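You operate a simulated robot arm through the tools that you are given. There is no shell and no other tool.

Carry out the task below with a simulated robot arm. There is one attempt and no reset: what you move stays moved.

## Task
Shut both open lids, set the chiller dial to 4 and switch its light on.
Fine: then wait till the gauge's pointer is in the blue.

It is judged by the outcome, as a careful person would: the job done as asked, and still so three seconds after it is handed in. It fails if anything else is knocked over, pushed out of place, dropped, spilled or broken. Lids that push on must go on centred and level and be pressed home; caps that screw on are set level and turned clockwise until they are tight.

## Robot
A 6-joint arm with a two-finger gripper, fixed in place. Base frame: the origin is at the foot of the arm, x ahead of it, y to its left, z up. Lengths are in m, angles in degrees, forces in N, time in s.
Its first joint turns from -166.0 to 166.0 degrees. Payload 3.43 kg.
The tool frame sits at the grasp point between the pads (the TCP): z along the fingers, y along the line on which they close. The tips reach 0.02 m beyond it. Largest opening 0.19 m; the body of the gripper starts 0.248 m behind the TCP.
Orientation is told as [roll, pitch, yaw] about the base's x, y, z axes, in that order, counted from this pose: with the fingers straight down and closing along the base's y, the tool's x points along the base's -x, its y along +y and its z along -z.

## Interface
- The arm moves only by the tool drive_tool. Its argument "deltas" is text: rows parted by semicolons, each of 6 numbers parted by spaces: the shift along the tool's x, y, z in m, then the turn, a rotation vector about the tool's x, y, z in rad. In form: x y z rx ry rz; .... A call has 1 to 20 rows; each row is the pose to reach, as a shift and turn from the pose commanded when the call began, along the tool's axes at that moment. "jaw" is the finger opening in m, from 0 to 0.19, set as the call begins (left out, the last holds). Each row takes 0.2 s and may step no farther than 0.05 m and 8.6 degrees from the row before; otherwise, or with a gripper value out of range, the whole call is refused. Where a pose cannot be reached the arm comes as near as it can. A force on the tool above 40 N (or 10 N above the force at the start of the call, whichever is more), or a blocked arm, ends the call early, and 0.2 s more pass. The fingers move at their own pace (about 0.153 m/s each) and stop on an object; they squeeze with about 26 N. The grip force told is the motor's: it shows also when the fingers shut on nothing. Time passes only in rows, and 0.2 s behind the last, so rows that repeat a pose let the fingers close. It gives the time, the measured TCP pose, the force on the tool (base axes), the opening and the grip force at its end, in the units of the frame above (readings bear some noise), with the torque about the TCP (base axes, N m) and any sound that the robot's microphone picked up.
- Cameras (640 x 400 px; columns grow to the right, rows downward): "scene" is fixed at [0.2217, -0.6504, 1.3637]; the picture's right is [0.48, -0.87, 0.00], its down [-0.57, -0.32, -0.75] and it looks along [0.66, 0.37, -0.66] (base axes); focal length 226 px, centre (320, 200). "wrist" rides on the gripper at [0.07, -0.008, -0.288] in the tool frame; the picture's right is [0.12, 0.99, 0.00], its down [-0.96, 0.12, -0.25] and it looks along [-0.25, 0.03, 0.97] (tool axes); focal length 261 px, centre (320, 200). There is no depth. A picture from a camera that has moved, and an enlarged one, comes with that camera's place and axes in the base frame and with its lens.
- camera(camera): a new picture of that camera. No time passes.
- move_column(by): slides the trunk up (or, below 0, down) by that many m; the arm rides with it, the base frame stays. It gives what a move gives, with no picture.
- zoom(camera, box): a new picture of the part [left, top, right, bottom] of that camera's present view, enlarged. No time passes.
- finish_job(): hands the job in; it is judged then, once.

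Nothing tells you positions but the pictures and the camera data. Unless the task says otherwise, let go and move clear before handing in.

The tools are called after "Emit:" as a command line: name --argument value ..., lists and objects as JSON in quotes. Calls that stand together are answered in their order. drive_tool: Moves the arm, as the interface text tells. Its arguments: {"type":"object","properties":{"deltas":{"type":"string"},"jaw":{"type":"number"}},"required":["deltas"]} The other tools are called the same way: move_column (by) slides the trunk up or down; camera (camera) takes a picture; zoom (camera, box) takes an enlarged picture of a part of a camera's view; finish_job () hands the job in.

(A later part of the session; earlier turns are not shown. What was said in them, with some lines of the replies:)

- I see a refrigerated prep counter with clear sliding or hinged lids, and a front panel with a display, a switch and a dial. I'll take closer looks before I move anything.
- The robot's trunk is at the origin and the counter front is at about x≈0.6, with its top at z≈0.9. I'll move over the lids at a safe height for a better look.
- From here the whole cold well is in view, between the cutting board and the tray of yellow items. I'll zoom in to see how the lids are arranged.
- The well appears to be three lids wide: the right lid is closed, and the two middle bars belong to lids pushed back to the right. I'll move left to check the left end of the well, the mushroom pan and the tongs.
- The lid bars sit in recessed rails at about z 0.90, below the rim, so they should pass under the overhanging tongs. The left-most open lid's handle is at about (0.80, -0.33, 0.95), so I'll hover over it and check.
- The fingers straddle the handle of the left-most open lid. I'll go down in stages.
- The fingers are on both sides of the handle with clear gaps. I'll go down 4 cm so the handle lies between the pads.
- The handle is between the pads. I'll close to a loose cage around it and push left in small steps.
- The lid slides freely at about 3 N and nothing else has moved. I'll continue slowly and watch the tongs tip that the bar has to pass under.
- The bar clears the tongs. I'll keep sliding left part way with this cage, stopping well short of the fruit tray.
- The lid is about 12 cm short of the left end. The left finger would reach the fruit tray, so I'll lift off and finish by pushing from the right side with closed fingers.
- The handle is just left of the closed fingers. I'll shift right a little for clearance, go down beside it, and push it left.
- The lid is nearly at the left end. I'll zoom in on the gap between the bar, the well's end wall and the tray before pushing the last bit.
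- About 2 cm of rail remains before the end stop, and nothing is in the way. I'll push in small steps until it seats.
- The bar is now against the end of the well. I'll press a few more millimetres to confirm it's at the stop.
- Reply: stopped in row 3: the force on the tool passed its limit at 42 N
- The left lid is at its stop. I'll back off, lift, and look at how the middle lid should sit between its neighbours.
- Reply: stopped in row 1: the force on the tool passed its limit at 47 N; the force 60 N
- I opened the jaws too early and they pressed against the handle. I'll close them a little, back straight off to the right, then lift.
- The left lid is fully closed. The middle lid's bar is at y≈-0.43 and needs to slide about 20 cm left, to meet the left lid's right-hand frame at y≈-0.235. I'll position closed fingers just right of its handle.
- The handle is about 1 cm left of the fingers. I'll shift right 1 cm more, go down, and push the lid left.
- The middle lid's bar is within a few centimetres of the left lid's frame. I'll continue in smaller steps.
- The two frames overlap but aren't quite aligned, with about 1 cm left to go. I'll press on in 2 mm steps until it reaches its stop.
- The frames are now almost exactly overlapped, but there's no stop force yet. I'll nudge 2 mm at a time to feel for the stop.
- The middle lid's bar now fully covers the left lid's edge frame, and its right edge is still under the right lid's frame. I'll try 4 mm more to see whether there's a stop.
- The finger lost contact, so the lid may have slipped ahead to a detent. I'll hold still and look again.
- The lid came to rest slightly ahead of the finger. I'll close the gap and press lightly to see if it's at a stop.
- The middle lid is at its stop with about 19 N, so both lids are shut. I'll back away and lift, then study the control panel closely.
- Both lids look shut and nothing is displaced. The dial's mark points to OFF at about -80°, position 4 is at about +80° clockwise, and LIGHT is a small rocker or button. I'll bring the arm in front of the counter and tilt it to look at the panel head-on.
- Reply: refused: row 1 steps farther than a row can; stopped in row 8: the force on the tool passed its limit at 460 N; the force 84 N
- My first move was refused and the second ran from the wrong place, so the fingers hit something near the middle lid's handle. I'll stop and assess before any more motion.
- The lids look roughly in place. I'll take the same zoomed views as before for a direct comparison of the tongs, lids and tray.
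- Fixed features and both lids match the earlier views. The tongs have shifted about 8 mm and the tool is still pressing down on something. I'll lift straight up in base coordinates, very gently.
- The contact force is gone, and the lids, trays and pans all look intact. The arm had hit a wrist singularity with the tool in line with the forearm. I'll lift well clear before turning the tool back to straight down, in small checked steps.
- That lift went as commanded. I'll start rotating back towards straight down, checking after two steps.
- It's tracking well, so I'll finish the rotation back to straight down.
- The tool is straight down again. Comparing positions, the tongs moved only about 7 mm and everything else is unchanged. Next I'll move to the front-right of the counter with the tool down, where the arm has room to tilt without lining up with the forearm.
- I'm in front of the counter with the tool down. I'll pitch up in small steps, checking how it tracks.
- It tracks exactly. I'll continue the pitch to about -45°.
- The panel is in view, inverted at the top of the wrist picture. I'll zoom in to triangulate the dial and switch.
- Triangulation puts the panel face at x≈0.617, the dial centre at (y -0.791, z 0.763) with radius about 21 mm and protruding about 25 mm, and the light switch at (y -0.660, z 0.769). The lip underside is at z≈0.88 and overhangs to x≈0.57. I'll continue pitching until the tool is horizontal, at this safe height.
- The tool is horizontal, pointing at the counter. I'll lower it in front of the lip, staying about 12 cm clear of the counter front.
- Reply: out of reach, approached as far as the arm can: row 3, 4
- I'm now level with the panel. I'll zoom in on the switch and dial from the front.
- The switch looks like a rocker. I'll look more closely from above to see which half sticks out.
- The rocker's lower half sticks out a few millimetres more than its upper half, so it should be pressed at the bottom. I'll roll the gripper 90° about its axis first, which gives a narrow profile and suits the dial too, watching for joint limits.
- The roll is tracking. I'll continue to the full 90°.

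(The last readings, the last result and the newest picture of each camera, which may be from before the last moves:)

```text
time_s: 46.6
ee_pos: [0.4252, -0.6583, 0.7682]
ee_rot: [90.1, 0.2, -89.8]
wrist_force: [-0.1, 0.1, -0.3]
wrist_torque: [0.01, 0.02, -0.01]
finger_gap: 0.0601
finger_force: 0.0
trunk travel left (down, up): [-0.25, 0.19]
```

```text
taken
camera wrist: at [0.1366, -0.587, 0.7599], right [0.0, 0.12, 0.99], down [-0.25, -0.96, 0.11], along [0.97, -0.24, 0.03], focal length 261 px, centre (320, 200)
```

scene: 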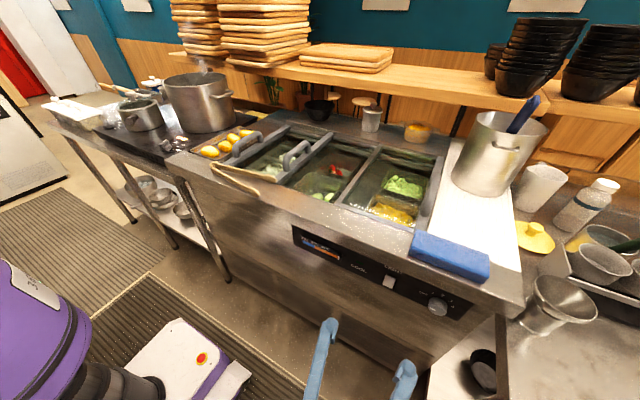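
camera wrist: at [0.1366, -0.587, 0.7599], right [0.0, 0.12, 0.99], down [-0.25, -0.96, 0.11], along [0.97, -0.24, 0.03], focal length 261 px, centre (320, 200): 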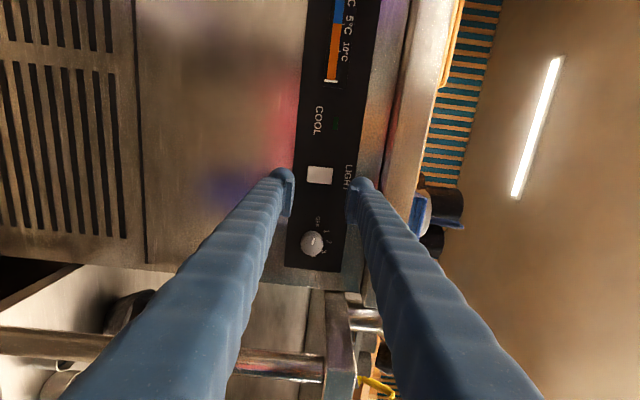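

The gripper is rolled with the fingers stacked vertically. I'll zoom in to refine the switch and dial positions from here.

Emit:
zoom --camera "wrist" --box '[280, 150, 376, 210]'

Emit:
zoom --camera "wrist" --box '[270, 205, 366, 265]'

```text
6.67 times, centred on (328, 180) of wrist
camera zoom: at [0.1366, -0.587, 0.7599], right [0.0, 0.12, 0.99], down [-0.25, -0.96, 0.11], along [0.97, -0.24, 0.03], focal length 1738 px, centre (267, 333)
```

zoom: 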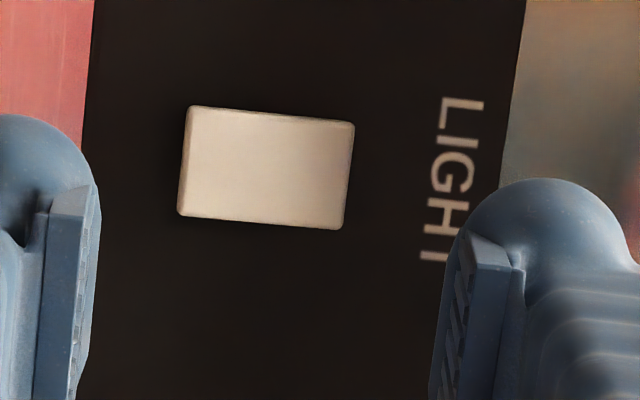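

```text
6.67 times, centred on (318, 235) of wrist
camera zoom: at [0.1366, -0.587, 0.7599], right [0.0, 0.12, 0.99], down [-0.25, -0.96, 0.11], along [0.97, -0.24, 0.03], focal length 1738 px, centre (333, -33)
```

zoom: 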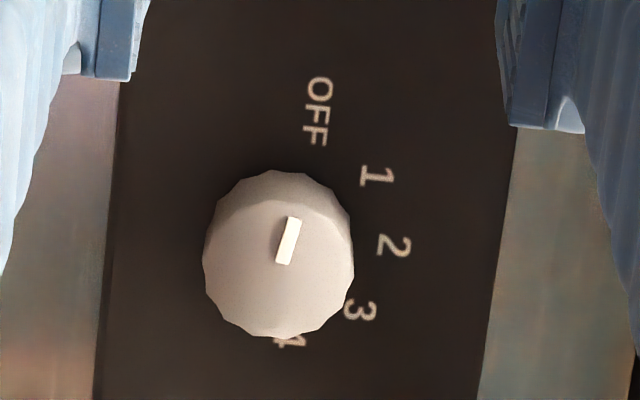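

Refined: the panel plane is at x≈0.612, the switch centre is at (y -0.660, z 0.769) and the dial centre at (y -0.790, z 0.769). I'll close the fingers and approach the lower half of the rocker.

Emit:
drive_tool --deltas "-0.001 -0.005 0.036 0 0 0; -0.001 -0.01 0.072 0 0 0; -0.001 -0.017 0.108 0 0 0; -0.001 -0.017 0.14 0 0 0" --jaw 0.0

Emit:
zoom --camera "wrist" --box '[270, 120, 390, 220]'

Emit:
zoom --camera "scene" --box '[350, 250, 430, 310]'

```text
time_s: 47.6
ee_pos: [0.5643, -0.6589, 0.7505]
ee_rot: [90.0, 0.0, -89.9]
wrist_force: [0.2, 0.6, -0.3]
wrist_torque: [0.0, -0.02, -0.01]
finger_gap: 0.0
finger_force: 26.0
trunk travel left (down, up): [-0.25, 0.19]
```

```text
4.00 times, centred on (330, 170) of wrist
camera zoom: at [0.2761, -0.5878, 0.7429], right [0.0, 0.12, 0.99], down [-0.25, -0.96, 0.11], along [0.97, -0.24, 0.03], focal length 1043 px, centre (280, 320)
```

zoom: 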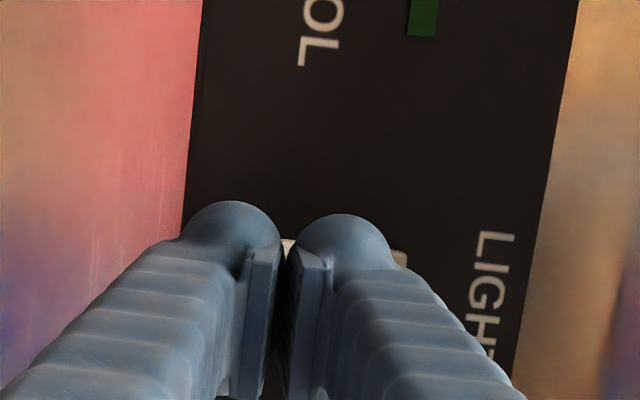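

```text
6.67 times, centred on (390, 280) of scene
camera zoom: at [0.2217, -0.6504, 1.3637], right [0.48, -0.87, 0.0], down [-0.57, -0.32, -0.75], along [0.66, 0.37, -0.66], focal length 1510 px, centre (-147, -333)
```

zoom: 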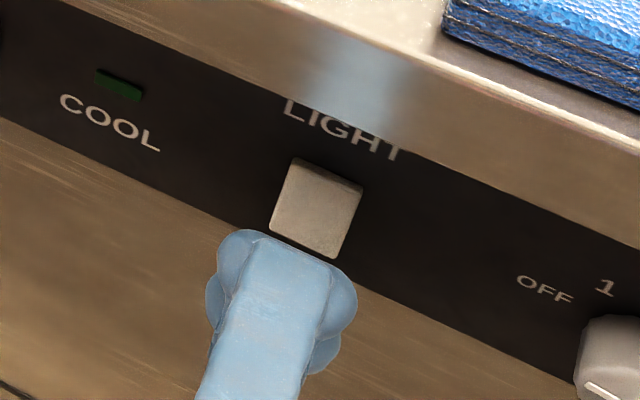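

The fingertip domes sit about 16 mm either side of the tool axis, so the upper dome would land near the switch centre. I'll lower by 11 mm so it meets the middle of the lower half, then press gently.

Emit:
drive_tool --deltas "-0.001 -0.011 0 0 0 0; -0.001 -0.011 0.008 0 0 0; -0.001 -0.011 0.015 0 0 0; -0.001 -0.011 0.018 0 0 0; -0.001 -0.011 0.021 0 0 0; -0.001 -0.011 0.024 0 0 0"

Emit:
zoom --camera "scene" --box '[350, 250, 430, 310]'

```text
time_s: 49.0
ee_pos: [0.5865, -0.6589, 0.7415]
ee_rot: [90.0, 0.0, -90.1]
wrist_force: [-28.7, 4.7, -2.7]
wrist_torque: [-0.18, -0.32, 0.08]
finger_gap: 0.0002
finger_force: 25.9
trunk travel left (down, up): [-0.25, 0.19]
heard: click
```

```text
6.67 times, centred on (390, 280) of scene
camera zoom: at [0.2217, -0.6504, 1.3637], right [0.48, -0.87, 0.0], down [-0.57, -0.32, -0.75], along [0.66, 0.37, -0.66], focal length 1510 px, centre (-147, -333)
```

zoom: 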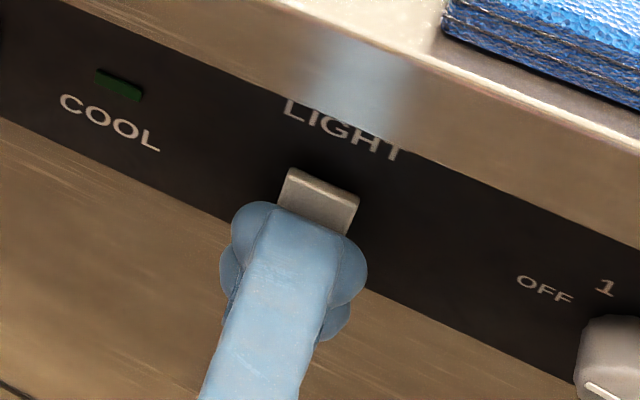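

I heard a click and the rocker tipped over. I'll pull straight back and check whether the light is on.

Emit:
drive_tool --deltas "0 0 -0.02 0 0 0; 0 0 -0.06 0 0 0; 0 0 -0.1 0 0 0; 0 0 -0.14 0 0 0"

Emit:
camera --camera "scene"

Emit:
zoom --camera "scene" --box '[180, 100, 460, 260]'

Emit:
zoom --camera "scene" --box '[350, 250, 430, 310]'

```text
time_s: 50.0
ee_pos: [0.448, -0.66, 0.7421]
ee_rot: [90.0, 0.0, -89.9]
wrist_force: [0.3, -0.6, 0.0]
wrist_torque: [-0.02, -0.02, 0.0]
finger_gap: 0.0001
finger_force: 26.2
trunk travel left (down, up): [-0.25, 0.19]
```

```text
taken
```

scene: 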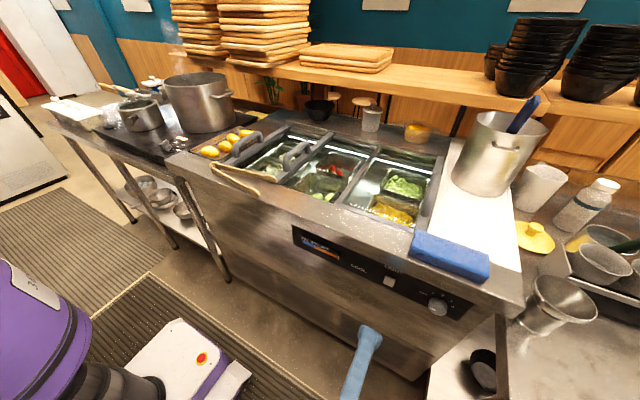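

```text
2.29 times, centred on (320, 180) of scene
camera zoom: at [0.2217, -0.6504, 1.3637], right [0.48, -0.87, 0.0], down [-0.57, -0.32, -0.75], along [0.66, 0.37, -0.66], focal length 518 px, centre (320, 246)
```

zoom: 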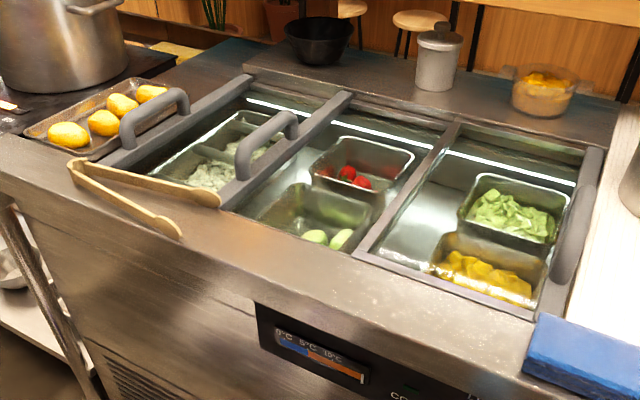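

```text
6.67 times, centred on (390, 280) of scene
camera zoom: at [0.2217, -0.6504, 1.3637], right [0.48, -0.87, 0.0], down [-0.57, -0.32, -0.75], along [0.66, 0.37, -0.66], focal length 1510 px, centre (-147, -333)
```

zoom: 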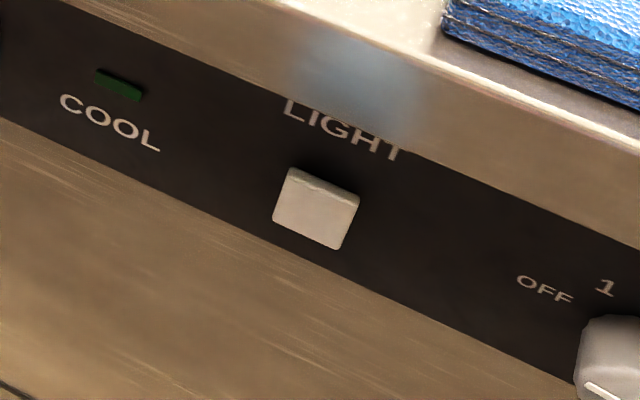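

The well light is on. Next is the dial: I'll move in front of it with the fingers pre-rolled -40° and the jaws open, ready to turn it clockwise in two grips.

Emit:
drive_tool --deltas "-0.045 0.009 0 0 0 -0.14; -0.09 0.018 0 0 0 -0.28; -0.13 0.027 0 0 0 -0.42; -0.13 0.027 0 0 0 -0.56; -0.13 0.027 0 0 0 -0.70" --jaw 0.075

Emit:
camera --camera "wrist"

Emit:
zoom --camera "wrist" --box '[250, 120, 400, 240]'

```text
time_s: 51.2
ee_pos: [0.4481, -0.7901, 0.7674]
ee_rot: [90.0, -40.2, -89.9]
wrist_force: [0.9, -1.0, -0.5]
wrist_torque: [0.04, 0.01, 0.02]
finger_gap: 0.0749
finger_force: 0.2
trunk travel left (down, up): [-0.25, 0.19]
```

```text
taken
camera wrist: at [0.1605, -0.7416, 0.7159], right [0.0, 0.73, 0.68], down [-0.25, -0.66, 0.71], along [0.97, -0.17, 0.18], focal length 261 px, centre (320, 200)
```

wrist: 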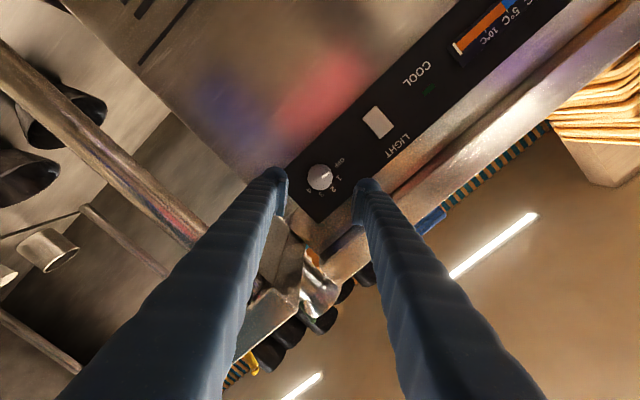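

```text
3.33 times, centred on (325, 180) of wrist
camera zoom: at [0.1605, -0.7416, 0.7159], right [0.0, 0.73, 0.68], down [-0.25, -0.66, 0.71], along [0.97, -0.17, 0.18], focal length 869 px, centre (303, 267)
```

zoom: 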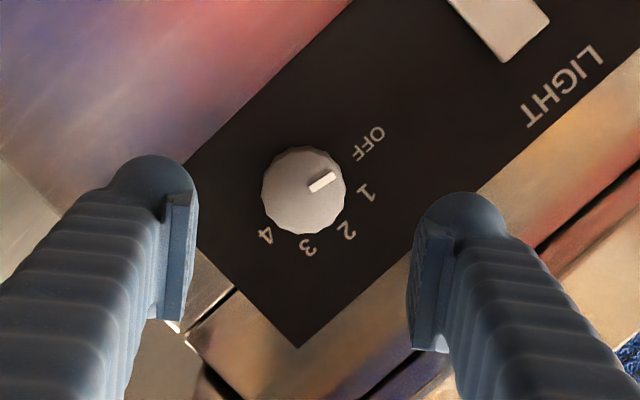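

The dial centre lines up with the tool axis within about 1–2 mm. I'll advance towards the knob, pausing just short to check.

Emit:
drive_tool --deltas "0 0 0.04 0 0 0; 0 0 0.075 0 0 0; 0 0 0.105 0 0 0"

Emit:
zoom --camera "wrist" --box '[250, 120, 400, 240]'

Emit:
zoom --camera "scene" --box '[390, 260, 490, 340]'

```text
time_s: 52.0
ee_pos: [0.5544, -0.7897, 0.7675]
ee_rot: [90.0, -40.1, -89.9]
wrist_force: [0.3, 0.8, -0.1]
wrist_torque: [0.0, 0.01, 0.0]
finger_gap: 0.0749
finger_force: 0.1
trunk travel left (down, up): [-0.25, 0.19]
```

```text
3.33 times, centred on (325, 180) of wrist
camera zoom: at [0.2657, -0.7415, 0.7152], right [0.0, 0.73, 0.68], down [-0.25, -0.66, 0.71], along [0.97, -0.17, 0.18], focal length 869 px, centre (303, 267)
```

zoom: 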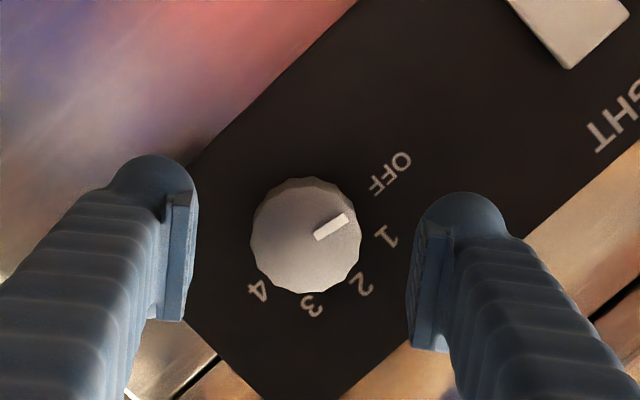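

```text
5.00 times, centred on (440, 300) of scene
camera zoom: at [0.2217, -0.6504, 1.3637], right [0.48, -0.87, 0.0], down [-0.57, -0.32, -0.75], along [0.66, 0.37, -0.66], focal length 1132 px, centre (-280, -300)
```

zoom: 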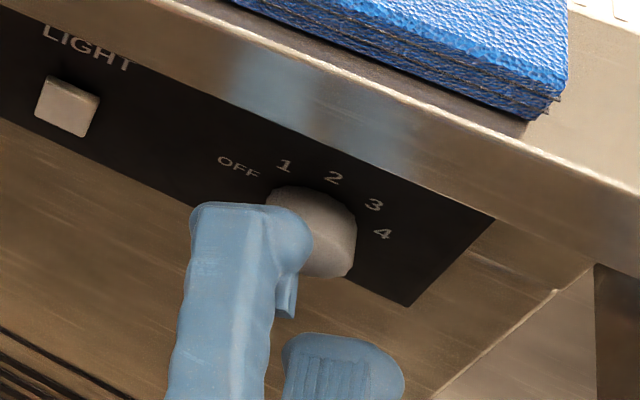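

The knob is centred between the fingers. I'll advance the last 3 cm, then close on it.

Emit:
drive_tool --deltas "0 0 0.01 0 0 0; 0 0 0.02 0 0 0; 0 0 0.029 0 0 0"

```text
time_s: 52.8
ee_pos: [0.5822, -0.7894, 0.7671]
ee_rot: [90.2, -40.0, -89.9]
wrist_force: [1.4, 0.9, 0.5]
wrist_torque: [0.01, -0.04, 0.01]
finger_gap: 0.075
finger_force: 0.1
trunk travel left (down, up): [-0.25, 0.19]
```

Emit:
drive_tool --deltas "0 0 0 0 0 0; 0 0 0 0 0 0; 0 0 0 0 0 0" --jaw 0.03

Emit:
zoom --camera "wrist" --box '[250, 120, 400, 240]'

```text
time_s: 53.6
ee_pos: [0.5828, -0.7896, 0.7678]
ee_rot: [90.0, -40.2, -89.9]
wrist_force: [-0.1, 3.3, 1.7]
wrist_torque: [0.01, -0.05, 0.03]
finger_gap: 0.0396
finger_force: 44.9
trunk travel left (down, up): [-0.25, 0.19]
```

```text
3.33 times, centred on (325, 180) of wrist
camera zoom: at [0.2943, -0.7411, 0.716], right [0.0, 0.73, 0.68], down [-0.25, -0.66, 0.71], along [0.97, -0.17, 0.18], focal length 869 px, centre (303, 267)
```

zoom: 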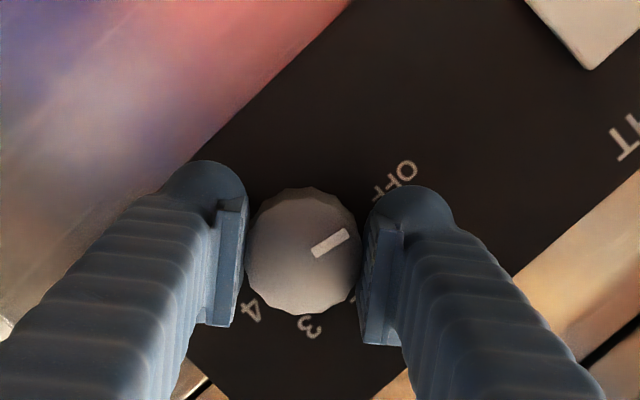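

The knob is gripped, with a 39.6 mm opening. I'll turn clockwise in small steps, about 40° first, and check.

Emit:
drive_tool --deltas "0 0 0 0 0 0.12; 0 0 0 0 0 0.24; 0 0 0 0 0 0.36; 0 0 0 0 0 0.48; 0 0 0 0 0 0.6; 0 0 0 0 0 0.7"

Emit:
zoom --camera "wrist" --box '[250, 120, 400, 240]'

```text
time_s: 55.0
ee_pos: [0.5836, -0.7895, 0.7677]
ee_rot: [90.2, 0.1, -90.0]
wrist_force: [-6.9, 4.8, 7.2]
wrist_torque: [-0.06, -0.07, 0.06]
finger_gap: 0.0396
finger_force: 44.8
trunk travel left (down, up): [-0.25, 0.19]
```

```text
3.33 times, centred on (325, 180) of wrist
camera zoom: at [0.2942, -0.7189, 0.7597], right [0.0, 0.12, 0.99], down [-0.25, -0.96, 0.11], along [0.97, -0.24, 0.03], focal length 869 px, centre (303, 267)
```

zoom: 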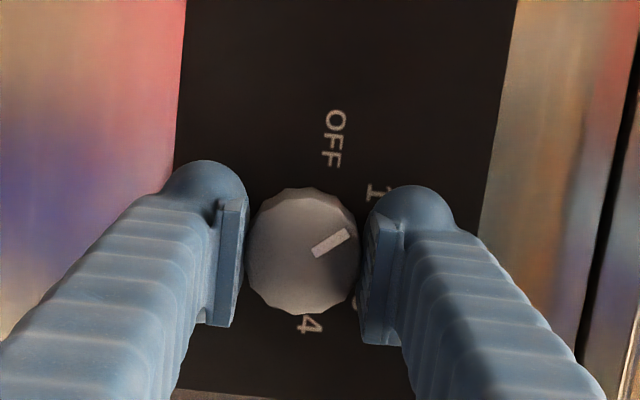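

The knob turned with the fingers and is now near 1. I'll continue another 40°.

Emit:
drive_tool --deltas "0 0 0 0 0 0.12; 0 0 0 0 0 0.24; 0 0 0 0 0 0.36; 0 0 0 0 0 0.48; 0 0 0 0 0 0.6; 0 0 0 0 0 0.7"

Emit:
zoom --camera "wrist" --box '[250, 120, 400, 240]'

```text
time_s: 56.4
ee_pos: [0.581, -0.7898, 0.7679]
ee_rot: [90.0, 40.2, -89.9]
wrist_force: [-4.3, 3.2, 8.9]
wrist_torque: [-0.05, -0.09, 0.09]
finger_gap: 0.0397
finger_force: 45.2
trunk travel left (down, up): [-0.25, 0.19]
```

```text
3.33 times, centred on (325, 180) of wrist
camera zoom: at [0.2942, -0.7301, 0.8072], right [0.0, -0.55, 0.84], down [-0.25, -0.81, -0.53], along [0.97, -0.21, -0.13], focal length 869 px, centre (303, 267)
```

zoom: 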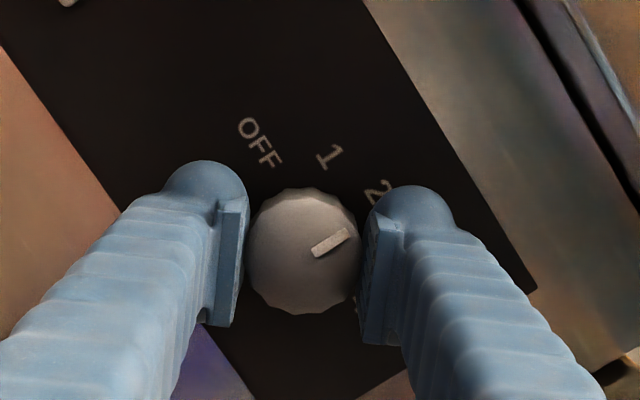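

The knob is now at about 2. I'll release, pull back, roll the gripper back 80° and regrip for the second half.

Emit:
drive_tool --deltas "0 0 0 0 0 0; 0 0 0 0 0 0; 0 0 -0.02 0 0 0; 0 0 -0.04 0 0 0" --jaw 0.075

Emit:
drive_tool --deltas "0 0 0 0 0 -0.14; 0 0 0 0 0 -0.28; 0 0 0 0 0 -0.42; 0 0 0 0 0 -0.56; 0 0 0 0 0 -0.70; 0 0 0 0 0 -0.84; 0 0 0 0 0 -0.98; 0 0 0 0 0 -1.12; 0 0 0 0 0 -1.26; 0 0 0 0 0 -1.4"

Emit:
zoom --camera "wrist" --box '[250, 120, 400, 240]'

```text
time_s: 57.4
ee_pos: [0.5421, -0.7899, 0.7675]
ee_rot: [90.1, 40.1, -89.9]
wrist_force: [0.2, 0.6, 0.4]
wrist_torque: [0.02, -0.03, 0.01]
finger_gap: 0.0751
finger_force: 0.1
trunk travel left (down, up): [-0.25, 0.19]
```

```text
time_s: 59.6
ee_pos: [0.5424, -0.7894, 0.767]
ee_rot: [90.1, -40.3, -89.9]
wrist_force: [-0.2, 0.2, 0.2]
wrist_torque: [-0.01, -0.01, -0.01]
finger_gap: 0.0749
finger_force: 0.0
trunk travel left (down, up): [-0.25, 0.19]
```

```text
3.33 times, centred on (325, 180) of wrist
camera zoom: at [0.2545, -0.741, 0.7153], right [0.0, 0.73, 0.68], down [-0.25, -0.66, 0.71], along [0.97, -0.17, 0.18], focal length 869 px, centre (303, 267)
```

zoom: 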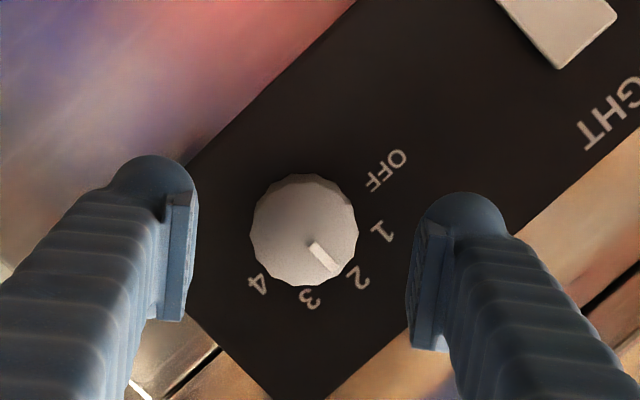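

The pointer is exactly at 2. I'll regrip and turn the other 80°.

Emit:
drive_tool --deltas "0 0 0.015 0 0 0; 0 0 0.03 0 0 0; 0 0 0.041 0 0 0"

Emit:
drive_tool --deltas "0 0 0 0 0 0; 0 0 0 0 0 0; 0 0 0 0 0 0" --jaw 0.03

Emit:
drive_tool --deltas "0 0 0 0 0 0.12; 0 0 0 0 0 0.24; 0 0 0 0 0 0.36; 0 0 0 0 0 0.48; 0 0 0 0 0 0.6; 0 0 0 0 0 0.7"

Emit:
zoom --camera "wrist" --box '[250, 120, 400, 240]'

```text
time_s: 60.4
ee_pos: [0.584, -0.7896, 0.7679]
ee_rot: [90.0, -40.0, -90.0]
wrist_force: [0.2, 1.1, 0.6]
wrist_torque: [0.01, 0.04, 0.03]
finger_gap: 0.075
finger_force: 0.2
trunk travel left (down, up): [-0.25, 0.19]
```

```text
time_s: 61.2
ee_pos: [0.5846, -0.7899, 0.767]
ee_rot: [90.0, -40.2, -89.8]
wrist_force: [-0.9, 2.3, 1.1]
wrist_torque: [0.0, -0.07, -0.04]
finger_gap: 0.0392
finger_force: 45.0
trunk travel left (down, up): [-0.25, 0.19]
```

```text
time_s: 62.6
ee_pos: [0.5846, -0.7895, 0.7672]
ee_rot: [90.0, 0.1, -89.8]
wrist_force: [2.5, 9.2, 6.1]
wrist_torque: [0.02, -0.1, 0.18]
finger_gap: 0.0392
finger_force: 44.5
trunk travel left (down, up): [-0.25, 0.19]
```

```text
3.33 times, centred on (325, 180) of wrist
camera zoom: at [0.2957, -0.7185, 0.7598], right [0.0, 0.12, 0.99], down [-0.25, -0.96, 0.11], along [0.97, -0.24, 0.03], focal length 869 px, centre (303, 267)
```

zoom: 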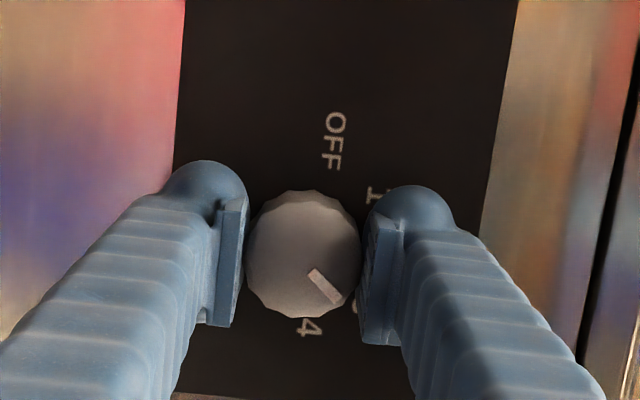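

The pointer is now at about 3. I'll turn the final ~40° to 4.

Emit:
drive_tool --deltas "0 0 0 0 0 0.12; 0 0 0 0 0 0.24; 0 0 0 0 0 0.36; 0 0 0 0 0 0.48; 0 0 0 0 0 0.58; 0 0 0 0 0 0.66"

Emit:
zoom --camera "wrist" --box '[250, 120, 400, 240]'

Emit:
zoom --camera "scene" --box '[280, 215, 480, 335]'

```text
time_s: 64.0
ee_pos: [0.5838, -0.79, 0.7671]
ee_rot: [90.1, 37.9, -89.8]
wrist_force: [2.0, 10.0, 13.9]
wrist_torque: [0.01, -0.13, 0.1]
finger_gap: 0.0396
finger_force: 44.9
trunk travel left (down, up): [-0.25, 0.19]
```

```text
3.33 times, centred on (325, 180) of wrist
camera zoom: at [0.2956, -0.7283, 0.8052], right [0.0, -0.52, 0.86], down [-0.24, -0.83, -0.5], along [0.97, -0.21, -0.13], focal length 869 px, centre (303, 267)
```

zoom: 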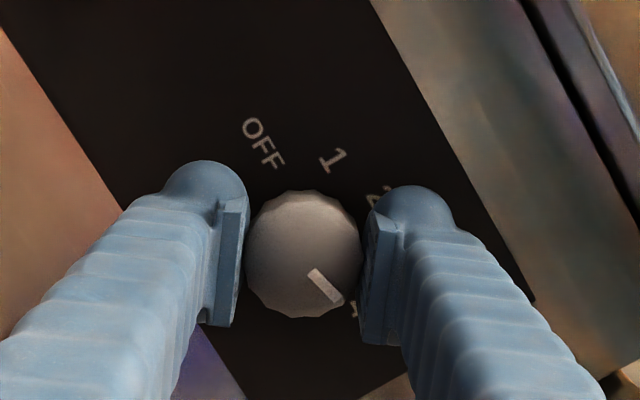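

```text
3.20 times, centred on (380, 275) of scene
camera zoom: at [0.2217, -0.6504, 1.3637], right [0.48, -0.87, 0.0], down [-0.57, -0.32, -0.75], along [0.66, 0.37, -0.66], focal length 725 px, centre (128, -40)
```

zoom: 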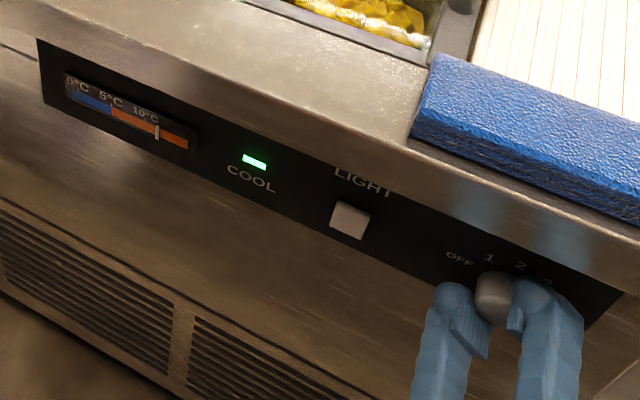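

The COOL lamp is lit and the gauge pointer is already moving. I'll release, back away and check the pointer against the 4.

Emit:
drive_tool --deltas "0 0 0 0 0 0; 0 0 0 0 0 0; 0 0 -0.02 0 0 0; 0 0 -0.05 0 0 0; 0 0 -0.09 0 0 0; 0 0 -0.13 0 0 0" --jaw 0.085

Emit:
zoom --camera "wrist" --box '[270, 130, 390, 220]'

Emit:
zoom --camera "scene" --box '[410, 270, 490, 330]'

Emit:
zoom --camera "scene" --box '[285, 215, 365, 275]'

```text
time_s: 65.4
ee_pos: [0.4524, -0.7894, 0.7678]
ee_rot: [90.0, 38.0, -89.9]
wrist_force: [0.6, 0.2, 0.4]
wrist_torque: [0.02, 0.0, -0.02]
finger_gap: 0.0851
finger_force: 0.1
trunk travel left (down, up): [-0.25, 0.19]
```

```text
4.44 times, centred on (330, 175) of wrist
camera zoom: at [0.1646, -0.7286, 0.8045], right [0.0, -0.52, 0.86], down [-0.25, -0.83, -0.5], along [0.97, -0.21, -0.13], focal length 1158 px, centre (276, 311)
```

zoom: 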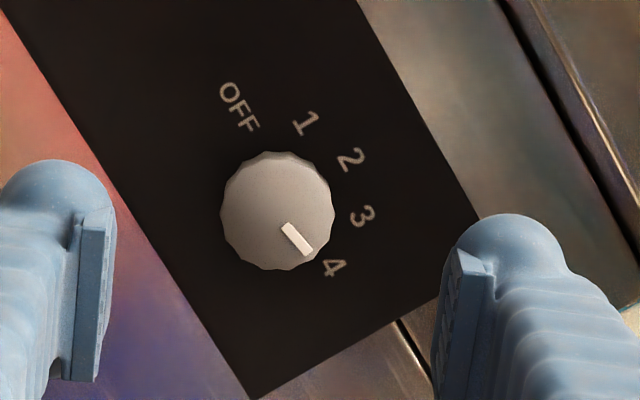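

```text
6.67 times, centred on (450, 300) of scene
camera zoom: at [0.2217, -0.6504, 1.3637], right [0.48, -0.87, 0.0], down [-0.57, -0.32, -0.75], along [0.66, 0.37, -0.66], focal length 1510 px, centre (-547, -467)
```

zoom: 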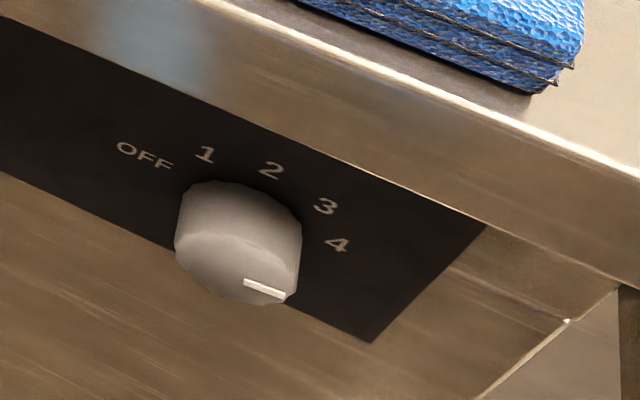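

```text
6.67 times, centred on (325, 245) of scene
camera zoom: at [0.2217, -0.6504, 1.3637], right [0.48, -0.87, 0.0], down [-0.57, -0.32, -0.75], along [0.66, 0.37, -0.66], focal length 1510 px, centre (287, -100)
```

zoom: 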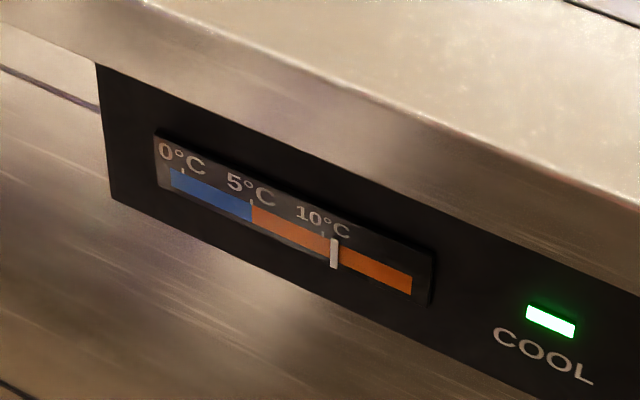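

The dial mark points at 4 (about +80°), the COOL lamp is lit, and the gauge reads about 11 °C and falling. The arm is clear of the panel, so I'll back off a bit more and wait, checking the gauge.

Emit:
drive_tool --deltas "0 0 -0.02 0 0 0; 0 0 -0.03 0 0 0; 0 0 -0.03 0 0 0; 0 0 -0.03 0 0 0; 0 0 -0.03 0 0 0; 0 0 -0.03 0 0 0; 0 0 -0.03 0 0 0; 0 0 -0.03 0 0 0; 0 0 -0.03 0 0 0; 0 0 -0.03 0 0 0; 0 0 -0.03 0 0 0; 0 0 -0.03 0 0 0; 0 0 -0.03 0 0 0; 0 0 -0.03 0 0 0; 0 0 -0.03 0 0 0; 0 0 -0.03 0 0 0; 0 0 -0.03 0 0 0; 0 0 -0.03 0 0 0; 0 0 -0.03 0 0 0; 0 0 -0.03 0 0 0"

Emit:
zoom --camera "scene" --box '[285, 215, 365, 275]'

```text
time_s: 69.6
ee_pos: [0.4237, -0.7893, 0.7675]
ee_rot: [90.1, 37.9, -89.9]
wrist_force: [0.2, 0.4, 0.1]
wrist_torque: [-0.04, 0.02, 0.01]
finger_gap: 0.0851
finger_force: 0.1
trunk travel left (down, up): [-0.25, 0.19]
```

```text
6.67 times, centred on (325, 245) of scene
camera zoom: at [0.2217, -0.6504, 1.3637], right [0.48, -0.87, 0.0], down [-0.57, -0.32, -0.75], along [0.66, 0.37, -0.66], focal length 1510 px, centre (287, -100)
```

zoom: 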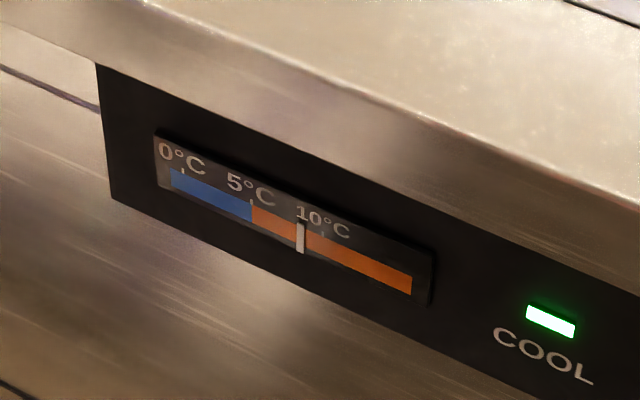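

The pointer is at about 8.5 °C and still falling, so I'll keep waiting.

Emit:
drive_tool --deltas "0 0 0 0 0 0; 0 0 0 0 0 0; 0 0 0 0 0 0; 0 0 0 0 0 0; 0 0 0 0 0 0; 0 0 0 0 0 0; 0 0 0 0 0 0; 0 0 0 0 0 0; 0 0 0 0 0 0; 0 0 0 0 0 0; 0 0 0 0 0 0; 0 0 0 0 0 0; 0 0 0 0 0 0; 0 0 0 0 0 0; 0 0 0 0 0 0; 0 0 0 0 0 0; 0 0 0 0 0 0; 0 0 0 0 0 0; 0 0 0 0 0 0; 0 0 0 0 0 0"

Emit:
drive_tool --deltas "0 0 0 0 0 0; 0 0 0 0 0 0; 0 0 0 0 0 0; 0 0 0 0 0 0; 0 0 0 0 0 0; 0 0 0 0 0 0; 0 0 0 0 0 0; 0 0 0 0 0 0; 0 0 0 0 0 0; 0 0 0 0 0 0; 0 0 0 0 0 0; 0 0 0 0 0 0; 0 0 0 0 0 0; 0 0 0 0 0 0; 0 0 0 0 0 0; 0 0 0 0 0 0; 0 0 0 0 0 0; 0 0 0 0 0 0; 0 0 0 0 0 0; 0 0 0 0 0 0"

Emit:
zoom --camera "scene" --box '[285, 215, 365, 275]'

```text
time_s: 73.8
ee_pos: [0.4232, -0.789, 0.7677]
ee_rot: [90.1, 37.9, -89.8]
wrist_force: [-0.1, -0.5, 0.4]
wrist_torque: [0.03, -0.04, 0.0]
finger_gap: 0.0849
finger_force: 0.0
trunk travel left (down, up): [-0.25, 0.19]
```

```text
time_s: 78.0
ee_pos: [0.4236, -0.7896, 0.7674]
ee_rot: [90.0, 37.9, -89.9]
wrist_force: [-0.9, 0.3, -0.7]
wrist_torque: [-0.01, -0.01, 0.0]
finger_gap: 0.0849
finger_force: 0.1
trunk travel left (down, up): [-0.25, 0.19]
```

```text
6.67 times, centred on (325, 245) of scene
camera zoom: at [0.2217, -0.6504, 1.3637], right [0.48, -0.87, 0.0], down [-0.57, -0.32, -0.75], along [0.66, 0.37, -0.66], focal length 1510 px, centre (287, -100)
```

zoom: 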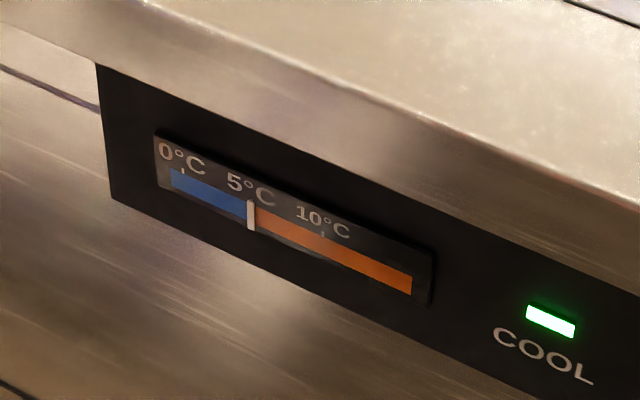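

The pointer is right at the 5 °C edge of the blue. I'll wait longer so it's well inside.

Emit:
drive_tool --deltas "0 0 0 0 0 0; 0 0 0 0 0 0; 0 0 0 0 0 0; 0 0 0 0 0 0; 0 0 0 0 0 0; 0 0 0 0 0 0; 0 0 0 0 0 0; 0 0 0 0 0 0; 0 0 0 0 0 0; 0 0 0 0 0 0; 0 0 0 0 0 0; 0 0 0 0 0 0; 0 0 0 0 0 0; 0 0 0 0 0 0; 0 0 0 0 0 0; 0 0 0 0 0 0; 0 0 0 0 0 0; 0 0 0 0 0 0; 0 0 0 0 0 0; 0 0 0 0 0 0"

Emit:
drive_tool --deltas "0 0 0 0 0 0; 0 0 0 0 0 0; 0 0 0 0 0 0; 0 0 0 0 0 0; 0 0 0 0 0 0; 0 0 0 0 0 0; 0 0 0 0 0 0; 0 0 0 0 0 0; 0 0 0 0 0 0; 0 0 0 0 0 0; 0 0 0 0 0 0; 0 0 0 0 0 0; 0 0 0 0 0 0; 0 0 0 0 0 0; 0 0 0 0 0 0; 0 0 0 0 0 0; 0 0 0 0 0 0; 0 0 0 0 0 0; 0 0 0 0 0 0; 0 0 0 0 0 0"

Emit:
zoom --camera "scene" --box '[285, 215, 365, 275]'

Emit:
camera --camera "scene"

Emit:
zoom --camera "scene" --box '[180, 100, 460, 260]'

```text
time_s: 82.2
ee_pos: [0.4227, -0.7884, 0.7674]
ee_rot: [90.1, 37.8, -89.9]
wrist_force: [0.5, -0.1, 0.5]
wrist_torque: [0.01, 0.0, 0.0]
finger_gap: 0.0848
finger_force: 0.1
trunk travel left (down, up): [-0.25, 0.19]
```

```text
time_s: 86.4
ee_pos: [0.4226, -0.7901, 0.7671]
ee_rot: [90.1, 37.9, -89.9]
wrist_force: [-0.3, 0.5, -0.2]
wrist_torque: [-0.01, 0.0, -0.02]
finger_gap: 0.0848
finger_force: 0.1
trunk travel left (down, up): [-0.25, 0.19]
```

```text
6.67 times, centred on (325, 245) of scene
camera zoom: at [0.2217, -0.6504, 1.3637], right [0.48, -0.87, 0.0], down [-0.57, -0.32, -0.75], along [0.66, 0.37, -0.66], focal length 1510 px, centre (287, -100)
```

zoom: 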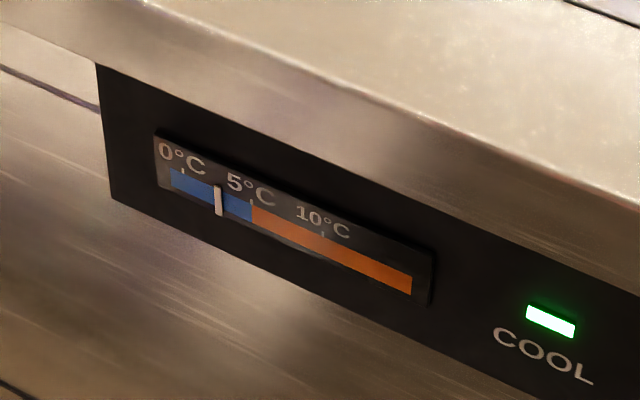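

```text
taken
```

scene: 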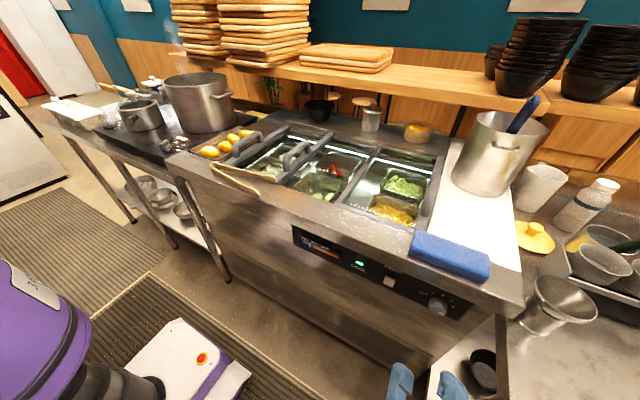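

```text
2.29 times, centred on (320, 180) of scene
camera zoom: at [0.2217, -0.6504, 1.3637], right [0.48, -0.87, 0.0], down [-0.57, -0.32, -0.75], along [0.66, 0.37, -0.66], focal length 518 px, centre (320, 246)
```

zoom: 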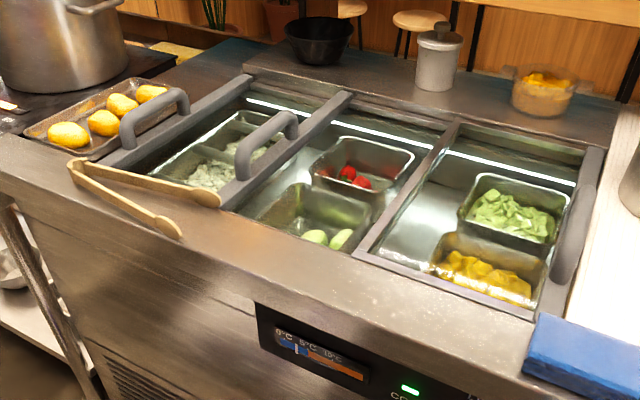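

The pointer is at about 2.7 °C, well inside the blue. Before handing in, I'll check once more that both lids are still seated and nothing is out of place.

Emit:
zoom --camera "scene" --box '[260, 110, 400, 210]'

Emit:
zoom --camera "scene" --box '[190, 110, 330, 210]'

Emit:
zoom --camera "scene" --box '[410, 270, 490, 330]'

```text
4.00 times, centred on (330, 160) of scene
camera zoom: at [0.2217, -0.6504, 1.3637], right [0.48, -0.87, 0.0], down [-0.57, -0.32, -0.75], along [0.66, 0.37, -0.66], focal length 906 px, centre (280, 360)
```

zoom: 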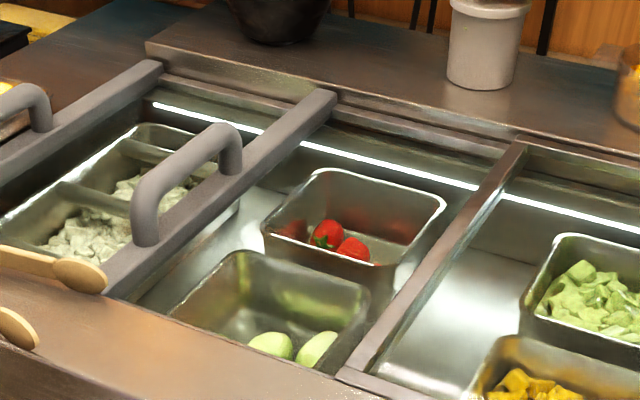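

```text
4.00 times, centred on (260, 160) of scene
camera zoom: at [0.2217, -0.6504, 1.3637], right [0.48, -0.87, 0.0], down [-0.57, -0.32, -0.75], along [0.66, 0.37, -0.66], focal length 906 px, centre (560, 360)
```

zoom: 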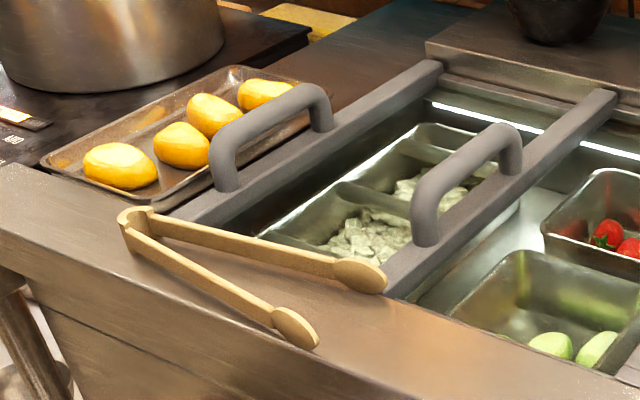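

```text
6.67 times, centred on (450, 300) of scene
camera zoom: at [0.2217, -0.6504, 1.3637], right [0.48, -0.87, 0.0], down [-0.57, -0.32, -0.75], along [0.66, 0.37, -0.66], focal length 1510 px, centre (-547, -467)
```

zoom: 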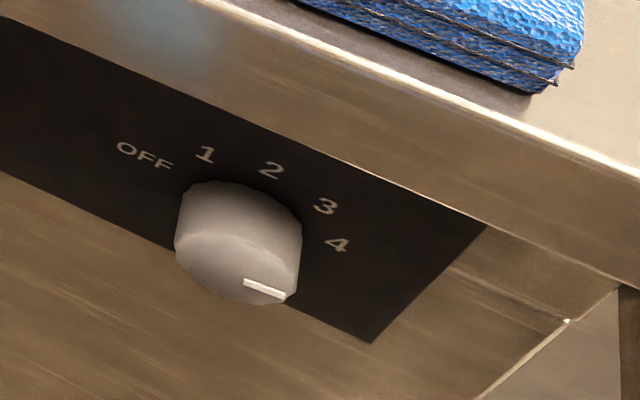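

Both lids are at their stops, the dial mark is on 4, the well light is on and the gauge is in the blue. The arm has let go and is clear, so I'm handing in.

Emit:
finish_job

```text
The job is handed in.
```

The job is done and handed in, but I had one collision along the way and it nudged the tongs about 7 mm.

- **Lids:** I slid both open lids left until they hit their end stops. The right-hand lid was already closed, and I left it alone.
- **Light:** I pressed the rocker switch, heard it click, and the light strip in the well came on.
- **Dial:** I turned it from OFF to 4 in two grips. Its mark points at 4, within the few degrees I can read from the pictures.
- **Gauge:** I waited until the pointer was well inside the blue, at about 2.7 °C, with the COOL lamp lit. It was still falling slowly when I handed in.

**Collision:** between the lids and the panel, one of my moves was refused. I had already sent the next one, so it ran from the wrong place. The gripper hit something around the middle lid, with a force reading that peaked at 460 N. I lifted straight off and compared before-and-after pictures. The lids, pans and fruit tray hadn't moved, and I saw no damage. The tongs on the front rim are the only thing that shifted, and I left them there.

I also opened the jaws too early beside the left lid's handle and pushed against it with about 59 N. That lid stayed at its stop.
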